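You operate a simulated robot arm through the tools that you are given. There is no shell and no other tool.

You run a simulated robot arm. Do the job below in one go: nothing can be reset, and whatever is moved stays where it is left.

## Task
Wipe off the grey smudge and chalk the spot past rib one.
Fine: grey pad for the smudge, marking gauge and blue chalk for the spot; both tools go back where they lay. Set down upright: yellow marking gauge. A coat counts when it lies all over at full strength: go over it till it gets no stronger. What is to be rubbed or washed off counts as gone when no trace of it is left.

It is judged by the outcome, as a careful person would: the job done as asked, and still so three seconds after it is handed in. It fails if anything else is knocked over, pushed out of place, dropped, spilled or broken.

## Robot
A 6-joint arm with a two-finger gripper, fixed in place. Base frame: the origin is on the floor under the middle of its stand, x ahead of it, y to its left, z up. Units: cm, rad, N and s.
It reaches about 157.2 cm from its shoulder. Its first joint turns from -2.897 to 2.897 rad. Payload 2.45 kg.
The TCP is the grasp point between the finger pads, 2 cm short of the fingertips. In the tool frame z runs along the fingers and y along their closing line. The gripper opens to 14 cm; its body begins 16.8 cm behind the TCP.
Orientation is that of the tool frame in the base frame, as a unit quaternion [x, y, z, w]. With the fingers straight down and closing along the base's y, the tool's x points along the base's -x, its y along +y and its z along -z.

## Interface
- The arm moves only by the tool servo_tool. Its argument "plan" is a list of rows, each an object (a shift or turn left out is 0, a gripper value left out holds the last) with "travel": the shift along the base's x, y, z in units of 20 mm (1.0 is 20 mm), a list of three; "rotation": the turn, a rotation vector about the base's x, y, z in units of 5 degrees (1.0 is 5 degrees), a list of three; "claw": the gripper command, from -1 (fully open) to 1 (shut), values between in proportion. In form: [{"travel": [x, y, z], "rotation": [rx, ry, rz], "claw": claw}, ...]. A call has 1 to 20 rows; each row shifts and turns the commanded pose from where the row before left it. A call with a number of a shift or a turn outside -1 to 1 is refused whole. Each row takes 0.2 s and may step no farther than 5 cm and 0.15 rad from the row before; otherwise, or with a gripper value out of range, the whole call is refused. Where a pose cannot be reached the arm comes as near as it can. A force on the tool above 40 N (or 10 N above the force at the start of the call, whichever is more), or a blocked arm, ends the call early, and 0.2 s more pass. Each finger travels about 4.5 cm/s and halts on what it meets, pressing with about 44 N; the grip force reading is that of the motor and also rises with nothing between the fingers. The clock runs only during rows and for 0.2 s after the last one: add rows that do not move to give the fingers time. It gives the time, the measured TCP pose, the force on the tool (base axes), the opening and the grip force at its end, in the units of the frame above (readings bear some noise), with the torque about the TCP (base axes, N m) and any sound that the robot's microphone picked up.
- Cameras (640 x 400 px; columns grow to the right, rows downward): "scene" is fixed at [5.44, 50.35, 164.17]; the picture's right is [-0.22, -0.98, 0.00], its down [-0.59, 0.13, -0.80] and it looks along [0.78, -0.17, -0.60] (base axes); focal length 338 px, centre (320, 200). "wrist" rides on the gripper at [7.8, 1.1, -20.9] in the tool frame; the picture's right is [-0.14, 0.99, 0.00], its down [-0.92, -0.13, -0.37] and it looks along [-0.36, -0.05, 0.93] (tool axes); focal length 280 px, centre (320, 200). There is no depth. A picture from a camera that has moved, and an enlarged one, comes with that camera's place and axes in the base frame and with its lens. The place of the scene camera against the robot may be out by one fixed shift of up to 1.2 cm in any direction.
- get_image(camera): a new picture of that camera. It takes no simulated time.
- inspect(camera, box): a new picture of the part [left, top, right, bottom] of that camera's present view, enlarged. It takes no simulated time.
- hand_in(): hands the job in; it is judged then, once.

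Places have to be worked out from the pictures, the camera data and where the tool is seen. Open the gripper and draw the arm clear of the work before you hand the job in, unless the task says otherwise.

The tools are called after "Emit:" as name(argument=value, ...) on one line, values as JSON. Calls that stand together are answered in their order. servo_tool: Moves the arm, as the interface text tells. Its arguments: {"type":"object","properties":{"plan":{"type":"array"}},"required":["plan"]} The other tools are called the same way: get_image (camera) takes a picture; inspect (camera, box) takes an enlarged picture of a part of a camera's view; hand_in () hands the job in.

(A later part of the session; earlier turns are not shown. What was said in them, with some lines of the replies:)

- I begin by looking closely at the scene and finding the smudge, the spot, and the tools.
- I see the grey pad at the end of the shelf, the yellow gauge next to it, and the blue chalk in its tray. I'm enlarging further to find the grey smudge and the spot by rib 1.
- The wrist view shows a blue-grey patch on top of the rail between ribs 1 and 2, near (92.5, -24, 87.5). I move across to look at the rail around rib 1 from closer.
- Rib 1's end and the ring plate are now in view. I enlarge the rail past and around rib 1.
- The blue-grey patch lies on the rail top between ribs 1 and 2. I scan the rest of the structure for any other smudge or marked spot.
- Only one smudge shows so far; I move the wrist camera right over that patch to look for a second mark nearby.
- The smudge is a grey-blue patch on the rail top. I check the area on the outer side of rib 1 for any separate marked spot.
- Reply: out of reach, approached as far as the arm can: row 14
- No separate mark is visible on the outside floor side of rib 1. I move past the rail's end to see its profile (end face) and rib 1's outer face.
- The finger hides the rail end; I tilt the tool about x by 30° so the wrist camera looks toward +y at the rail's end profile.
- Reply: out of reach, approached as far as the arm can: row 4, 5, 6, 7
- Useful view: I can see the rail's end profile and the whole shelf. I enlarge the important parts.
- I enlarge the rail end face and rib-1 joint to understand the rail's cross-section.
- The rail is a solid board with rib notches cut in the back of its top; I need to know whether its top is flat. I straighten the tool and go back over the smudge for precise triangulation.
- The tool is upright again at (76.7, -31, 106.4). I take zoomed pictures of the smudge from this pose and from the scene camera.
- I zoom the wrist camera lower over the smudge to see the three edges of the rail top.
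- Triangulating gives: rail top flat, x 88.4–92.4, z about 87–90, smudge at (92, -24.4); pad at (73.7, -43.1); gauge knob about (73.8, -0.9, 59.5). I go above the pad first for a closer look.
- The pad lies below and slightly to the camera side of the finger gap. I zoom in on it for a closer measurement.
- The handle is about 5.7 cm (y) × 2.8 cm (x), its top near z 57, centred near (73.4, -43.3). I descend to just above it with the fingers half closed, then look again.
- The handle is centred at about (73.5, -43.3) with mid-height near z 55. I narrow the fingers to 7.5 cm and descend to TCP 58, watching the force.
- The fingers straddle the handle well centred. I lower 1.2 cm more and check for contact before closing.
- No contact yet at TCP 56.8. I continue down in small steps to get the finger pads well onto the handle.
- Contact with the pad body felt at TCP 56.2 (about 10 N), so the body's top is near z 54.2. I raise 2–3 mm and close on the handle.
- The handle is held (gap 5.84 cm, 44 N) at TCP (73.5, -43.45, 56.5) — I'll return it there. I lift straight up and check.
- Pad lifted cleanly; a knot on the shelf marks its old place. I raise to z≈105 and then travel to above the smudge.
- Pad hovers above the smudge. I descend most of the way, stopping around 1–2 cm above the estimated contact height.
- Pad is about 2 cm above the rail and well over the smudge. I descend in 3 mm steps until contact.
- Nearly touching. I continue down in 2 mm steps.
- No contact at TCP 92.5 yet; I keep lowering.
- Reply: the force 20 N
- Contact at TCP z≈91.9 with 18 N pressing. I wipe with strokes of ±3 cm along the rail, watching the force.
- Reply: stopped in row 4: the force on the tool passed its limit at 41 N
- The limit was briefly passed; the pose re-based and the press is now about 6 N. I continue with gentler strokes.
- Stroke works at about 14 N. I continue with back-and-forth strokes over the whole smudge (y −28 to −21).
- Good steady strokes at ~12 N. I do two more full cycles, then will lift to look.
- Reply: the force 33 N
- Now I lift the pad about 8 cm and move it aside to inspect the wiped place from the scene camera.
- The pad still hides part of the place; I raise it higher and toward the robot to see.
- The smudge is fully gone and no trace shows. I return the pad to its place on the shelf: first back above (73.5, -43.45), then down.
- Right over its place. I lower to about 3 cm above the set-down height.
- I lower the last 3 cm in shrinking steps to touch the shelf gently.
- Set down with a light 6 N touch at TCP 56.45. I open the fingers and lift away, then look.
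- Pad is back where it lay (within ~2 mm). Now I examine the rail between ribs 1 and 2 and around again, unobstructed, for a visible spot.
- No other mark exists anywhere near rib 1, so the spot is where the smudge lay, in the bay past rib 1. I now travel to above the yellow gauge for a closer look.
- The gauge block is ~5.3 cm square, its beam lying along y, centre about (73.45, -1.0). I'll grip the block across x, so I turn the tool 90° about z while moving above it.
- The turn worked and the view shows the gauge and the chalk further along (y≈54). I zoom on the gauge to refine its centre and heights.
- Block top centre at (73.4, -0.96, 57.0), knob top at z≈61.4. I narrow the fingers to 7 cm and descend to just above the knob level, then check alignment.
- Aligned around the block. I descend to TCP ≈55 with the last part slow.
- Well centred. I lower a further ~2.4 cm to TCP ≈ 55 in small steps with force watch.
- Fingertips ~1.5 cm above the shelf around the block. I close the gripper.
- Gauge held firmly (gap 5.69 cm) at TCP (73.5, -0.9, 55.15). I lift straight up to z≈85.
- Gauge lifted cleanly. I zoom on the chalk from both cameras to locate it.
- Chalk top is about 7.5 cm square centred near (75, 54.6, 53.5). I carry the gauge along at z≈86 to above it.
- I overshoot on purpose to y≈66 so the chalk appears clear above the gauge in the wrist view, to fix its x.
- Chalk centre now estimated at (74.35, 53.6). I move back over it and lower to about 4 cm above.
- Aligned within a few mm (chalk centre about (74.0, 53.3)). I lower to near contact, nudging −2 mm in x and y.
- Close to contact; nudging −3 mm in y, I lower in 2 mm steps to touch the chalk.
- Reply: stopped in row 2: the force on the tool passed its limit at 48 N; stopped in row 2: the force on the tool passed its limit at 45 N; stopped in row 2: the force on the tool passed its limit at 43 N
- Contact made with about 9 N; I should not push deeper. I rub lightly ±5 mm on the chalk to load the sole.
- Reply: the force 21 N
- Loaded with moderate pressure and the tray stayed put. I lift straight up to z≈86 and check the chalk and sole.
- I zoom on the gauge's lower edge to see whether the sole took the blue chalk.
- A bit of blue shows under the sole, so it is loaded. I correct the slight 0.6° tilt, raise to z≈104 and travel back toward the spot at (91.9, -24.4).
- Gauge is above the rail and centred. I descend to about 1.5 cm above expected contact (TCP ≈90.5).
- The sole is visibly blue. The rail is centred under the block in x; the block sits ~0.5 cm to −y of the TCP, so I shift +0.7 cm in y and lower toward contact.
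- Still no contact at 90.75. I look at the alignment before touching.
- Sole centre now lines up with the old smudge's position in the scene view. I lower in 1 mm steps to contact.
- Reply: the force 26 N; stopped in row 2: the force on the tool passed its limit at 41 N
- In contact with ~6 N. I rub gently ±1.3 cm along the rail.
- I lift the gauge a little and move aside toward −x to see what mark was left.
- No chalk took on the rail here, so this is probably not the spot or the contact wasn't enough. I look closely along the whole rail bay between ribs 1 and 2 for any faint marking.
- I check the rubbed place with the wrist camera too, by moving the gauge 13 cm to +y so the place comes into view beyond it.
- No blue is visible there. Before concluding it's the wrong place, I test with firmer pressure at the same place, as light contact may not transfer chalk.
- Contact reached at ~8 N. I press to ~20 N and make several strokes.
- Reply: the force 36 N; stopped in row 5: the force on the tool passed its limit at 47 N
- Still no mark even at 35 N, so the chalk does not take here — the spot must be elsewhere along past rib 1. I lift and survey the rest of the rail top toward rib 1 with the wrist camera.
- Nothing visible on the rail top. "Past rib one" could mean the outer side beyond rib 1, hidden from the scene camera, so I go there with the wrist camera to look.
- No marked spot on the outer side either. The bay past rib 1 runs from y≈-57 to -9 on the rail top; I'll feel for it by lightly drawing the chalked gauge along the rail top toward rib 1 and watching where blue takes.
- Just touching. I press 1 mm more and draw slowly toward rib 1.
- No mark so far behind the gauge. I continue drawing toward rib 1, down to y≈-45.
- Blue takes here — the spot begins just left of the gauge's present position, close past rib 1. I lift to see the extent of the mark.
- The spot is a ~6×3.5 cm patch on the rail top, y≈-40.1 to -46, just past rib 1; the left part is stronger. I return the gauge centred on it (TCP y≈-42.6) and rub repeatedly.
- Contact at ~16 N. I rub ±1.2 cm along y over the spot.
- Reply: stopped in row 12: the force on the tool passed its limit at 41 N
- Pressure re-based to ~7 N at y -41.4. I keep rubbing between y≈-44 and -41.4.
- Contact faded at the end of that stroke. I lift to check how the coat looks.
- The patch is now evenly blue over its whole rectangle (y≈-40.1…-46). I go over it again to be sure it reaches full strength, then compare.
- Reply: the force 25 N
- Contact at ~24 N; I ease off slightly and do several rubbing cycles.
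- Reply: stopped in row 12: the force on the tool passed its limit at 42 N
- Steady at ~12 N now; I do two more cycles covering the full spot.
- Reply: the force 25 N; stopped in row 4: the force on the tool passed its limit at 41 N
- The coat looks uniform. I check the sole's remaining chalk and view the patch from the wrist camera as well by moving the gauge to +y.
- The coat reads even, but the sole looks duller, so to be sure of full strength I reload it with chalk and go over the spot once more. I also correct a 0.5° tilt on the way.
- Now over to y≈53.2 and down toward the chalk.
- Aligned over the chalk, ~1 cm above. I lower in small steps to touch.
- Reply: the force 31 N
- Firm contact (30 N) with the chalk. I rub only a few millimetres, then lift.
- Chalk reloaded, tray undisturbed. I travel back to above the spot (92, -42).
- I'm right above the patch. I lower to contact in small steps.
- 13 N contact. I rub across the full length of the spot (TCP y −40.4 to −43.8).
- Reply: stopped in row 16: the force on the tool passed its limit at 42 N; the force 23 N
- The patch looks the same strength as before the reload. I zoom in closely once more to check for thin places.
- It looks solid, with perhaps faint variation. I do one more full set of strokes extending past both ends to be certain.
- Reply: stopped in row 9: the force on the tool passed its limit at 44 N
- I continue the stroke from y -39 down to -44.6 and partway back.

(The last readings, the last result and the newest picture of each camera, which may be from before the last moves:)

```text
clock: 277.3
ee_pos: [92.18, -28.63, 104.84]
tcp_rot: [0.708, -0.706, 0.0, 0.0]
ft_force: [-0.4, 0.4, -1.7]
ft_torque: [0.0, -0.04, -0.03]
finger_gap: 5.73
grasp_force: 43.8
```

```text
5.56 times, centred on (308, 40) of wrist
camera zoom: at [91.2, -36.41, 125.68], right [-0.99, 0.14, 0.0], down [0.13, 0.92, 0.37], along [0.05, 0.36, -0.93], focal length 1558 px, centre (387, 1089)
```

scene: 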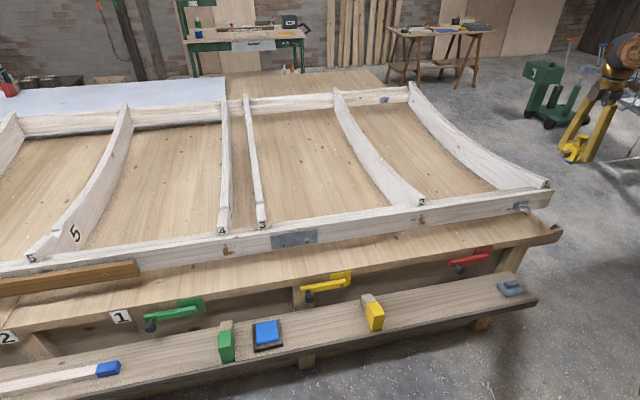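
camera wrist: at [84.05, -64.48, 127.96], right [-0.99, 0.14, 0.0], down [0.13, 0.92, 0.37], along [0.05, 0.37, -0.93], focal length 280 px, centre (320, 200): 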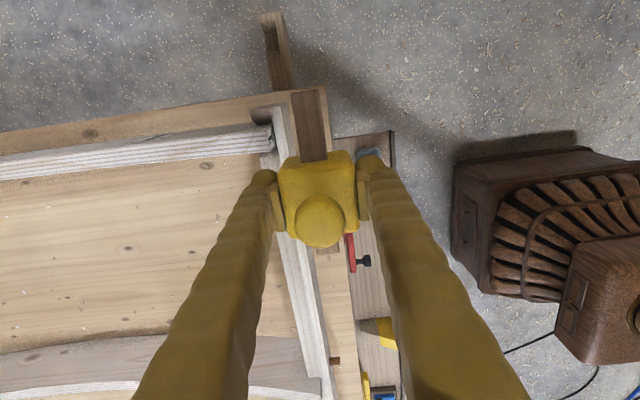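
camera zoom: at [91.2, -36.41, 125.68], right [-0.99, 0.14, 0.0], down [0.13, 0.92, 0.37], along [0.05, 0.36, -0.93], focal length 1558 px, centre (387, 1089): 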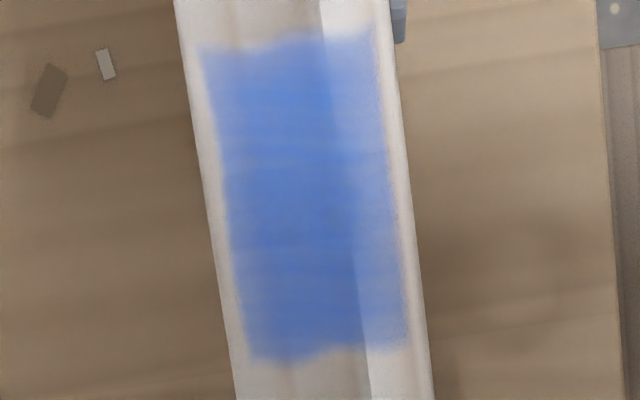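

The coat gets no stronger – it's full. Now I return the gauge: travel at z≈105 to above its place at (73.5, -0.95).

Emit:
servo_tool(plan=[{"travel": [-0.667, 0.99, 0]}, {"travel": [-0.667, 0.99, 0]}, {"travel": [-0.667, 0.99, 0]}, {"travel": [-0.667, 0.99, 0]}, {"travel": [-0.667, 0.99, 0]}, {"travel": [-0.667, 0.99, 0]}, {"travel": [-0.667, 0.99, 0]}, {"travel": [-0.667, 0.99, 0]}, {"travel": [-0.667, 0.99, 0]}, {"travel": [-0.667, 0.99, 0]}, {"travel": [-0.667, 0.99, 0]}, {"travel": [-0.667, 0.99, 0]}, {"travel": [-0.667, 0.99, 0]}, {"travel": [-0.667, 0.99, 0]}, {"travel": [0, 0, -1]}, {"travel": [0, 0, -1]}, {"travel": [0, 0, -1]}, {"travel": [0, 0, -1]}, {"travel": [0, 0, -1]}, {"travel": [0, 0, 0]}])

Emit:
get_image(camera="wrist")

Emit:
get_image(camera="scene")

```text
clock: 281.5
ee_pos: [73.43, -0.92, 94.73]
tcp_rot: [0.707, -0.707, 0.0, 0.0]
ft_force: [-0.7, -0.5, -1.1]
ft_torque: [-0.02, 0.0, 0.0]
finger_gap: 5.75
grasp_force: 44.2
```

```text
taken
camera wrist: at [72.53, -8.72, 115.59], right [-0.99, 0.14, 0.0], down [0.13, 0.92, 0.37], along [0.05, 0.36, -0.93], focal length 280 px, centre (320, 200)
```

wrist: 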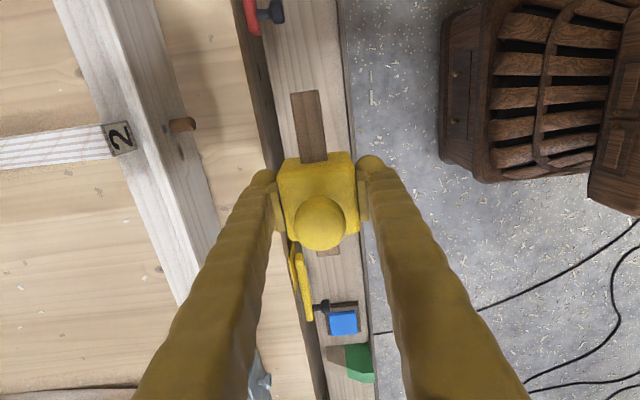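

```text
taken
```

scene: 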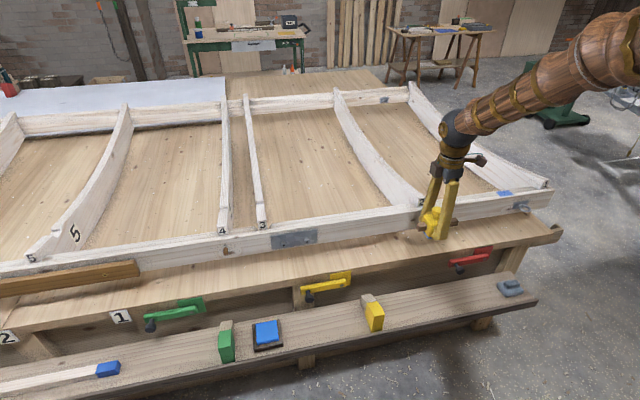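

Above its place with the same grip pose. I descend to about 3.5 cm above set-down.

Emit:
servo_tool(plan=[{"travel": [0.02, 0, -1]}, {"travel": [0, 0, -1]}, {"travel": [0, 0, -1]}, {"travel": [0, 0, -1]}, {"travel": [0, 0, -1]}, {"travel": [0, 0, -1]}, {"travel": [0, 0, -1]}, {"travel": [0, 0, -1]}, {"travel": [0, 0, -1]}, {"travel": [0, 0, -1]}, {"travel": [0, 0, -1]}, {"travel": [0, 0, -1]}, {"travel": [0, 0, -1]}, {"travel": [0, 0, -1]}, {"travel": [0, 0, -1]}, {"travel": [0, 0, -1]}, {"travel": [0, 0, -1]}, {"travel": [0, 0, -1]}, {"travel": [0, 0, 0]}])

Emit:
inspect(camera="scene", box=[376, 265, 456, 325])

```text
clock: 285.5
ee_pos: [73.16, -0.93, 58.64]
tcp_rot: [0.708, -0.707, 0.0, 0.0]
ft_force: [-0.7, -0.6, -2.3]
ft_torque: [-0.01, 0.0, 0.02]
finger_gap: 5.71
grasp_force: 44.4
```

```text
6.67 times, centred on (416, 295) of scene
camera zoom: at [5.44, 50.35, 164.17], right [-0.22, -0.98, 0.0], down [-0.59, 0.13, -0.8], along [0.78, -0.17, -0.6], focal length 2256 px, centre (-320, -433)
```

zoom: 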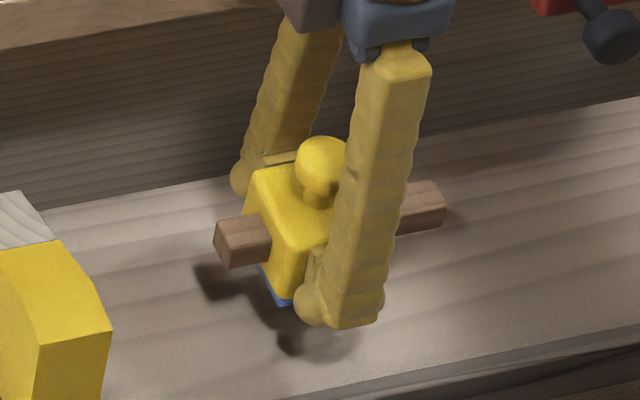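

I lower toward the shelf, slowing near TCP 55.

Emit:
servo_tool(plan=[{"travel": [0, 0, -0.5]}, {"travel": [0, 0, -0.5]}, {"travel": [0, 0, -0.3]}, {"travel": [0, 0, -0.15]}, {"travel": [0, 0, 0]}])

Emit:
servo_tool(plan=[{"travel": [0, 0, -0.1]}, {"travel": [0, 0, 0]}])

Emit:
servo_tool(plan=[{"travel": [0, 0, -0.1]}, {"travel": [0, 0, 0]}])

Emit:
inspect(camera="scene", box=[376, 265, 456, 325])

```text
clock: 286.7
ee_pos: [73.31, -1.0, 55.82]
tcp_rot: [-0.707, 0.707, 0.0, 0.0]
ft_force: [0.3, 0.2, -1.1]
ft_torque: [-0.01, 0.02, -0.02]
finger_gap: 5.75
grasp_force: 43.6
```

```text
clock: 287.3
ee_pos: [73.48, -1.0, 55.54]
tcp_rot: [0.707, -0.707, -0.001, 0.0]
ft_force: [0.3, 0.0, -1.4]
ft_torque: [-0.02, -0.04, 0.01]
finger_gap: 5.72
grasp_force: 44.4
```

```text
clock: 287.9
ee_pos: [73.5, -0.93, 55.41]
tcp_rot: [0.707, -0.707, -0.001, 0.0]
ft_force: [0.8, 0.2, -1.2]
ft_torque: [0.01, 0.03, 0.0]
finger_gap: 5.73
grasp_force: 44.3
```

```text
6.67 times, centred on (416, 295) of scene
camera zoom: at [5.44, 50.35, 164.17], right [-0.22, -0.98, 0.0], down [-0.59, 0.13, -0.8], along [0.78, -0.17, -0.6], focal length 2256 px, centre (-320, -433)
```

zoom: 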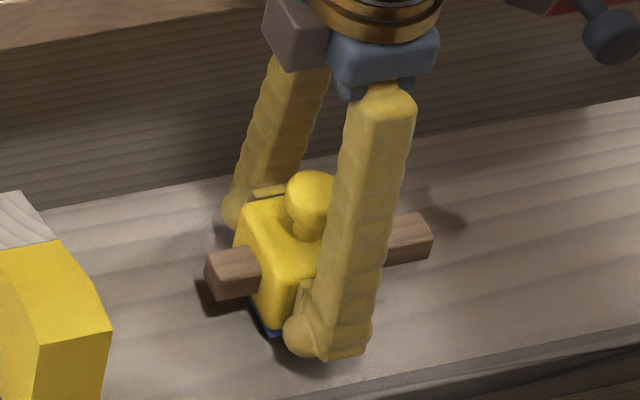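

Almost at the original position. I keep lowering gently until it rests.

Emit:
servo_tool(plan=[{"travel": [0, 0, -0.1]}, {"travel": [0, 0, 0]}])

Emit:
servo_tool(plan=[{"travel": [0, 0, -0.07]}, {"travel": [0, 0, 0]}])

Emit:
servo_tool(plan=[{"travel": [0, 0, -0.05]}, {"travel": [0, 0, 0]}])

```text
clock: 288.5
ee_pos: [73.44, -1.13, 55.38]
tcp_rot: [-0.707, 0.707, 0.0, 0.0]
ft_force: [0.4, -0.2, -1.3]
ft_torque: [0.0, 0.03, 0.01]
finger_gap: 5.72
grasp_force: 43.8
```

```text
clock: 289.1
ee_pos: [73.59, -1.08, 55.17]
tcp_rot: [-0.707, 0.707, 0.0, 0.0]
ft_force: [0.5, -0.2, -1.7]
ft_torque: [-0.03, -0.02, 0.02]
finger_gap: 5.73
grasp_force: 44.3
```

```text
clock: 289.7
ee_pos: [73.44, -0.93, 55.06]
tcp_rot: [-0.707, 0.707, 0.0, 0.001]
ft_force: [0.7, 0.3, -0.9]
ft_torque: [0.01, 0.02, 0.01]
finger_gap: 5.71
grasp_force: 44.2
```

Emit:
servo_tool(plan=[{"travel": [0, 0, -0.05]}, {"travel": [0, 0, 0]}])

Emit:
servo_tool(plan=[{"travel": [0, 0, -0.05]}, {"travel": [0, 0, 0]}])

Emit:
servo_tool(plan=[{"travel": [0, 0, -0.05]}, {"travel": [0, 0, 0]}])

```text
clock: 290.3
ee_pos: [73.41, -0.94, 55.03]
tcp_rot: [-0.707, 0.707, 0.0, 0.0]
ft_force: [-0.5, 0.9, -0.8]
ft_torque: [0.02, -0.03, -0.04]
finger_gap: 5.71
grasp_force: 44.0
```

```text
clock: 290.9
ee_pos: [73.38, -0.82, 55.02]
tcp_rot: [-0.706, 0.708, -0.001, 0.0]
ft_force: [-0.2, -0.5, -1.1]
ft_torque: [0.01, 0.01, -0.01]
finger_gap: 5.72
grasp_force: 44.3
```

```text
clock: 291.5
ee_pos: [73.58, -0.9, 54.82]
tcp_rot: [-0.707, 0.707, 0.0, -0.001]
ft_force: [0.1, 0.2, -1.2]
ft_torque: [0.01, 0.0, 0.05]
finger_gap: 5.76
grasp_force: 44.2
```

Emit:
servo_tool(plan=[{"travel": [0, 0, -0.04]}, {"travel": [0, 0, 0]}])

Emit:
servo_tool(plan=[{"travel": [0, 0, -0.04]}, {"travel": [0, 0, 0]}])

Emit:
inspect(camera="scene", box=[376, 265, 456, 325])

```text
clock: 292.1
ee_pos: [73.52, -0.9, 54.8]
tcp_rot: [0.707, -0.707, 0.0, 0.0]
ft_force: [-4.9, -4.8, 15.5]
ft_torque: [-0.11, 0.12, 0.0]
finger_gap: 5.73
grasp_force: 44.1
```

```text
clock: 292.9
ee_pos: [73.63, -0.97, 54.74]
tcp_rot: [0.708, -0.707, 0.001, 0.0]
ft_force: [-1.7, 0.1, 7.2]
ft_torque: [0.06, -0.05, 0.03]
finger_gap: 5.73
grasp_force: 44.0
stopped in row 2: the force on the tool passed its limit at 41 N (the readings are from after the stop); the commanded pose is now the measured one
```

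```text
6.67 times, centred on (416, 295) of scene
camera zoom: at [5.44, 50.35, 164.17], right [-0.22, -0.98, 0.0], down [-0.59, 0.13, -0.8], along [0.78, -0.17, -0.6], focal length 2256 px, centre (-320, -433)
```

zoom: 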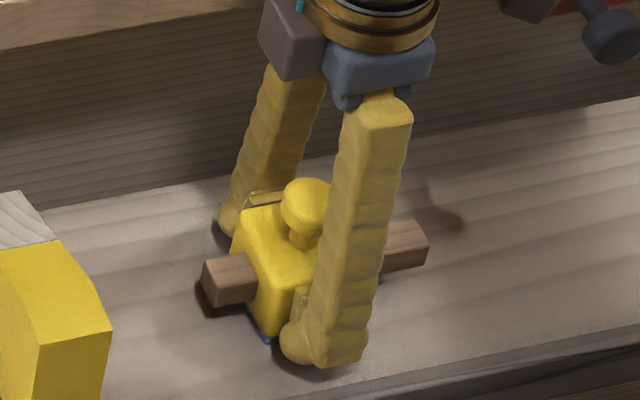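

It rests on the shelf (7 N) at its old place. I ease off slightly, open to ~7.2 cm and rise straight up.

Emit:
servo_tool(plan=[{"travel": [0, 0, 0.02], "claw": -0.03}, {"travel": [0, 0, 0]}, {"travel": [0, 0, 0]}, {"travel": [0, 0, 0]}])

Emit:
inspect(camera="scene", box=[376, 265, 456, 325])

Emit:
inspect(camera="wrist", box=[240, 100, 400, 240])

```text
clock: 293.9
ee_pos: [73.46, -0.83, 54.8]
tcp_rot: [-0.707, 0.708, -0.001, 0.0]
ft_force: [0.3, -0.4, -0.1]
ft_torque: [0.02, 0.01, -0.03]
finger_gap: 7.21
grasp_force: 0.2
```

```text
6.67 times, centred on (416, 295) of scene
camera zoom: at [5.44, 50.35, 164.17], right [-0.22, -0.98, 0.0], down [-0.59, 0.13, -0.8], along [0.78, -0.17, -0.6], focal length 2256 px, centre (-320, -433)
```

zoom: 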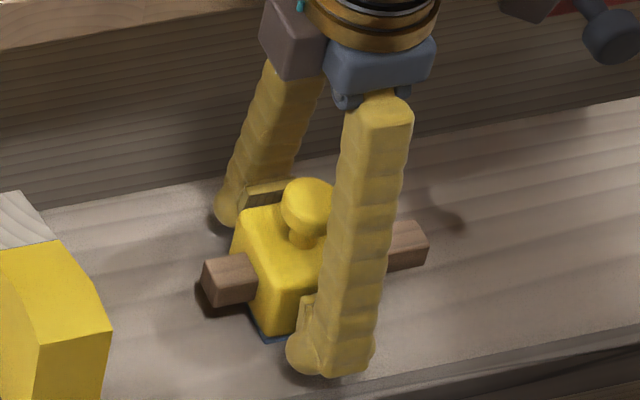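

```text
2.86 times, centred on (320, 170) of wrist
camera zoom: at [72.55, -8.76, 75.66], right [-0.99, 0.14, 0.0], down [0.13, 0.92, 0.37], along [0.05, 0.36, -0.93], focal length 801 px, centre (320, 286)
```

zoom: 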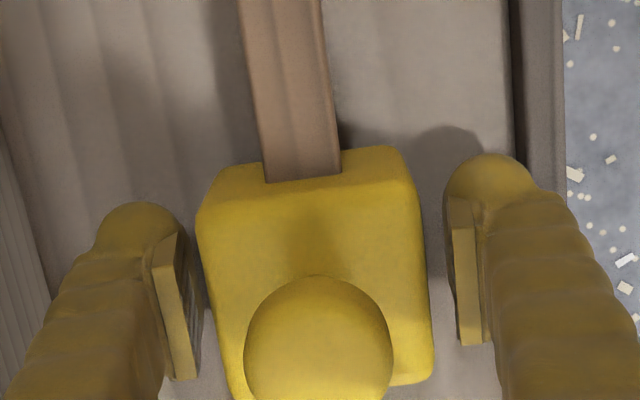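

Released and standing upright. I rise straight up and clear.

Emit:
servo_tool(plan=[{"travel": [0, 0, 0.5]}, {"travel": [0, 0, 1]}, {"travel": [0, 0, 1]}, {"travel": [0, 0, 1]}, {"travel": [0, 0, 1]}, {"travel": [0, 0, 1]}, {"travel": [0, 0, 1]}, {"travel": [0, 0, 1]}, {"travel": [0, 0, 1]}, {"travel": [0, 0, 1]}, {"travel": [0, 0, 1]}, {"travel": [0, 0, 1]}, {"travel": [0, 0, 1]}, {"travel": [0, 0, 1]}, {"travel": [0, 0, 1]}, {"travel": [0, 0, 1]}, {"travel": [0, 0, 1]}, {"travel": [0, 0, 1]}, {"travel": [0, 0, 0]}])

Emit:
get_image(camera="scene")

Emit:
inspect(camera="scene", box=[350, 270, 446, 330])

Emit:
inspect(camera="scene", box=[480, 165, 560, 215])

Emit:
get_image(camera="wrist")

```text
clock: 297.9
ee_pos: [73.41, -0.94, 89.9]
tcp_rot: [0.707, -0.707, 0.001, 0.001]
ft_force: [0.2, 1.3, 0.2]
ft_torque: [0.02, 0.02, -0.01]
finger_gap: 7.2
grasp_force: 0.1
```

```text
taken
```

scene: 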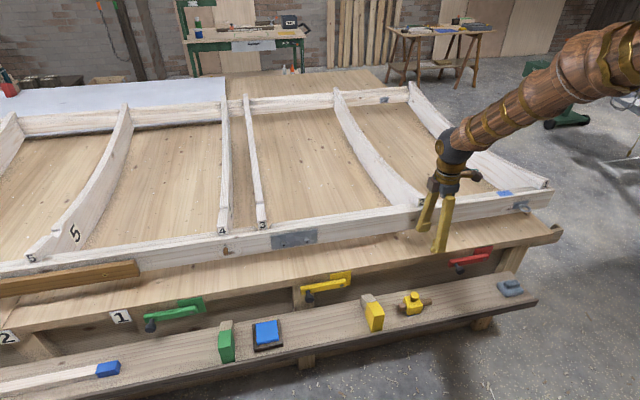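

```text
6.67 times, centred on (398, 300) of scene
camera zoom: at [5.44, 50.35, 164.17], right [-0.22, -0.98, 0.0], down [-0.59, 0.13, -0.8], along [0.78, -0.17, -0.6], focal length 2256 px, centre (-200, -467)
```

zoom: 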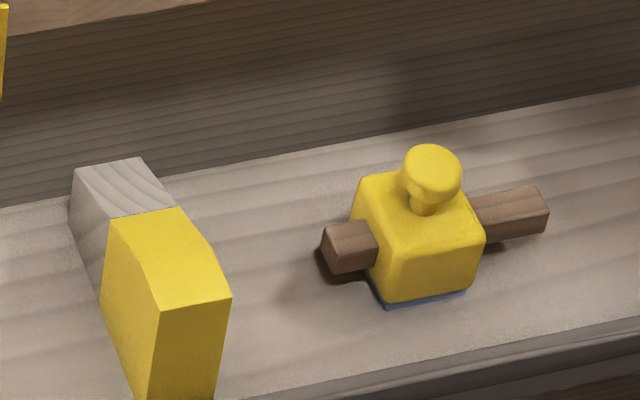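

```text
8.00 times, centred on (520, 190) of scene
camera zoom: at [5.44, 50.35, 164.17], right [-0.22, -0.98, 0.0], down [-0.59, 0.13, -0.8], along [0.78, -0.17, -0.6], focal length 2707 px, centre (-1280, 280)
```

zoom: 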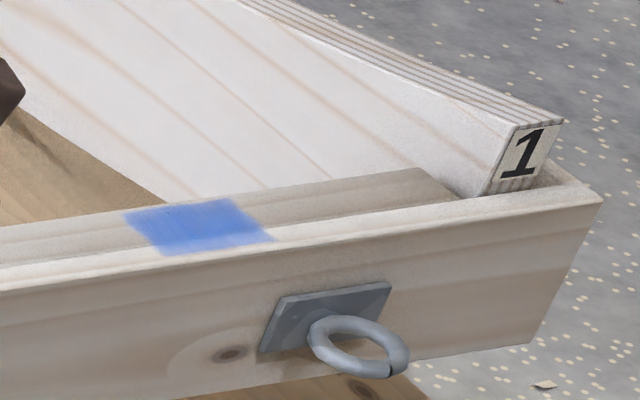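

```text
taken
camera wrist: at [72.47, -8.87, 110.75], right [-0.99, 0.14, 0.0], down [0.13, 0.92, 0.37], along [0.05, 0.36, -0.93], focal length 280 px, centre (320, 200)
```

wrist: 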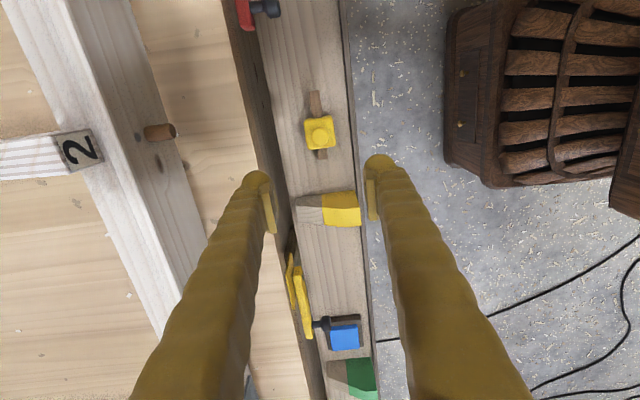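

The gauge stands exactly as it lay, and the spot is evenly blue. I open the gripper, draw the arm up and back, and do a last check of the smudge place.

Emit:
servo_tool(plan=[{"travel": [0, 0, 1], "claw": -1}, {"travel": [0, 0, 1]}, {"travel": [0, 0, 1]}, {"travel": [-1, 0, 1]}, {"travel": [-1, 0, 1]}, {"travel": [-1, 0, 1]}, {"travel": [-1, 0, 1]}, {"travel": [-1, 0, 1]}, {"travel": [-1, 0, 0]}, {"travel": [0, 0, 0]}, {"travel": [0, 0, 0]}])

Emit:
get_image(camera="scene")

Emit:
inspect(camera="scene", box=[434, 180, 514, 230])

Emit:
inspect(camera="scene", box=[446, 190, 478, 210])

Emit:
inspect(camera="scene", box=[200, 270, 560, 390])

Emit:
inspect(camera="scene", box=[490, 184, 520, 203])

```text
clock: 300.2
ee_pos: [61.38, -0.87, 105.76]
tcp_rot: [0.707, -0.707, 0.002, -0.001]
ft_force: [-0.7, 0.4, 0.3]
ft_torque: [-0.02, 0.0, -0.03]
finger_gap: 13.99
grasp_force: 0.0
```

```text
taken
```

scene: 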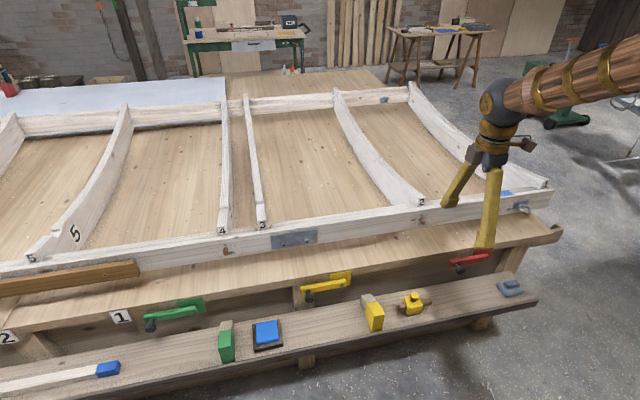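

```text
8.00 times, centred on (474, 205) of scene
camera zoom: at [5.44, 50.35, 164.17], right [-0.22, -0.98, 0.0], down [-0.59, 0.13, -0.8], along [0.78, -0.17, -0.6], focal length 2707 px, centre (-912, 160)
```

zoom: 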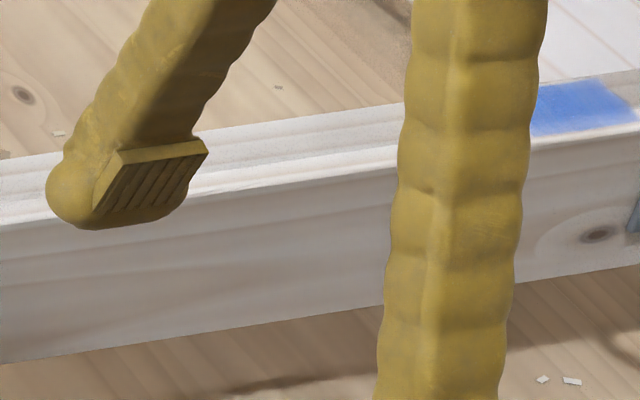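

```text
16.00 times, centred on (462, 200) of scene
camera zoom: at [5.44, 50.35, 164.17], right [-0.22, -0.98, 0.0], down [-0.59, 0.13, -0.8], along [0.78, -0.17, -0.6], focal length 5414 px, centre (-1952, 200)
```

zoom: 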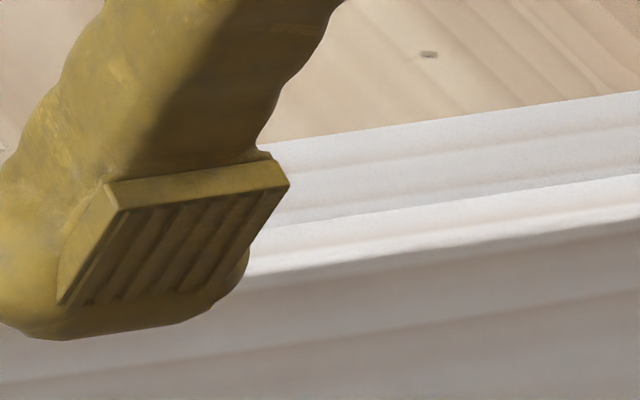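

```text
1.78 times, centred on (380, 330) of scene
camera zoom: at [5.44, 50.35, 164.17], right [-0.22, -0.98, 0.0], down [-0.59, 0.13, -0.8], along [0.78, -0.17, -0.6], focal length 602 px, centre (213, -31)
```

zoom: 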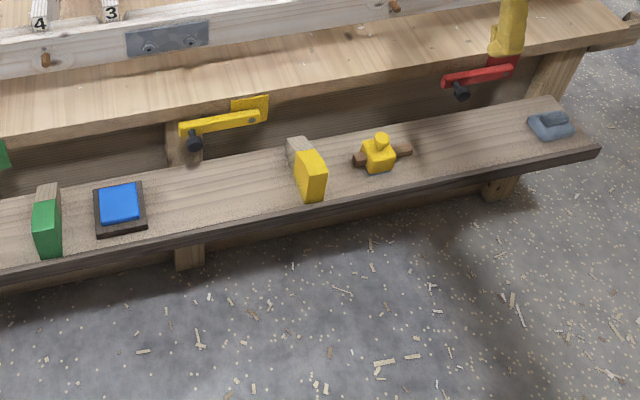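

```text
16.00 times, centred on (505, 194) of scene
camera zoom: at [5.44, 50.35, 164.17], right [-0.22, -0.98, 0.0], down [-0.59, 0.13, -0.8], along [0.78, -0.17, -0.6], focal length 5414 px, centre (-2640, 304)
```

zoom: 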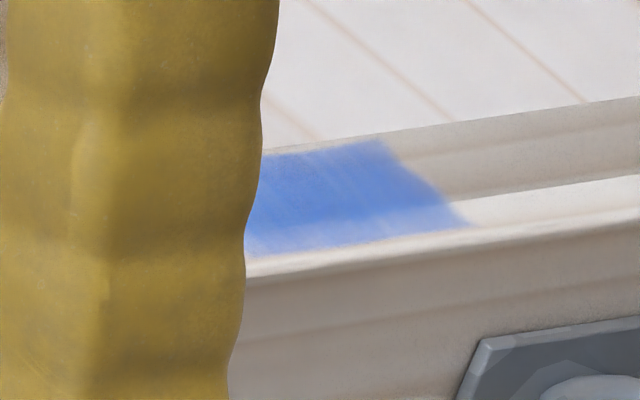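

The arm blocks part of the view; I shift it sideways to inspect the coat in full light.

Emit:
servo_tool(plan=[{"travel": [0, 1, 0]}, {"travel": [0, 1, 0]}, {"travel": [0, 1, 0]}, {"travel": [0, 1, 0]}, {"travel": [0, 1, 0]}, {"travel": [0, 1, 0]}, {"travel": [0, 1, 0]}, {"travel": [0, 1, 0]}, {"travel": [0, 1, 0]}, {"travel": [0, 1, 0]}, {"travel": [0, 1, 0]}, {"travel": [0, 1, 0]}, {"travel": [0, 0, 0]}])

Emit:
inspect(camera="scene", box=[490, 184, 520, 203])

Emit:
inspect(camera="scene", box=[442, 188, 482, 213])

Emit:
get_image(camera="scene")

```text
clock: 303.1
ee_pos: [61.55, 23.25, 105.73]
tcp_rot: [-0.707, 0.707, -0.001, 0.001]
ft_force: [0.3, -0.5, 0.4]
ft_torque: [0.0, 0.0, -0.01]
finger_gap: 14.01
grasp_force: 0.0
```

```text
16.00 times, centred on (505, 194) of scene
camera zoom: at [5.44, 50.35, 164.17], right [-0.22, -0.98, 0.0], down [-0.59, 0.13, -0.8], along [0.78, -0.17, -0.6], focal length 5414 px, centre (-2640, 304)
```

zoom: 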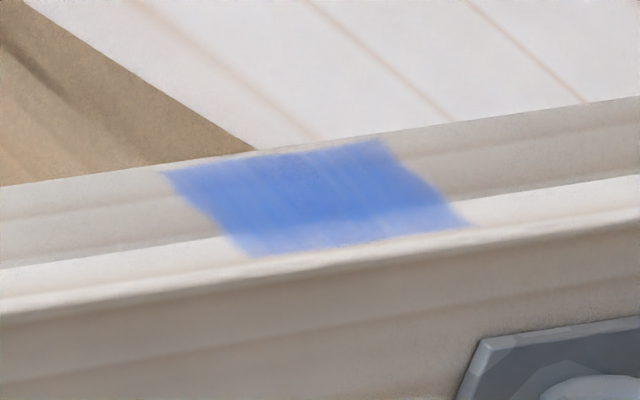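

```text
16.00 times, centred on (462, 200) of scene
camera zoom: at [5.44, 50.35, 164.17], right [-0.22, -0.98, 0.0], down [-0.59, 0.13, -0.8], along [0.78, -0.17, -0.6], focal length 5414 px, centre (-1952, 192)
```

zoom: 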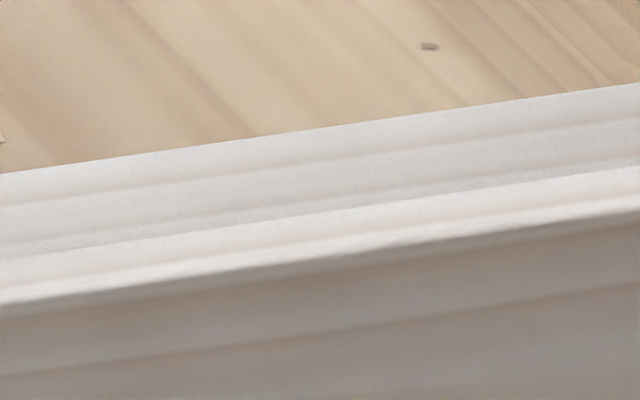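

```text
taken
```

scene: 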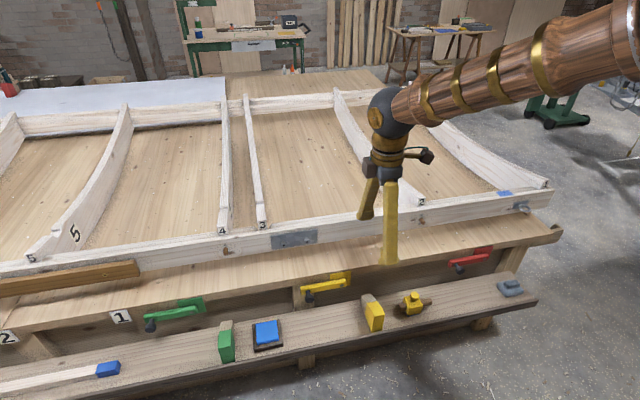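

The smudge is gone, and the spot is evenly and fully chalked, with no change over the last passes. The pad and gauge lie where they were, the gauge is upright, and the arm is clear with the gripper open, so I hand it in.

Emit:
hand_in()

```text
The job is handed in.
```

The job is done and handed in: the grey smudge is gone, and the spot past rib one is chalked blue.

- **Smudge:** I wiped it off the top of the rail between ribs one and two with the grey pad. Close-up views afterwards show no trace.
- **Spot:** It had no visible mark. My first tries, where the smudge had been, left nothing, so I drew the chalked gauge along the rail towards rib one until the blue took. It is a patch of about 6 by 3.5 cm on the rail top, close to rib one, and it was the only place the chalk showed. I reloaded the gauge once and went over the patch until further passes made no visible difference.
- **Tools:** The pad is back within about 2 mm of where it lay. The yellow gauge stands upright in its old place, though its underside still has some blue on it. The chalk tray did not move.

The final pictures show nothing else moved or knocked over. The gripper is open and the arm is clear of the work.
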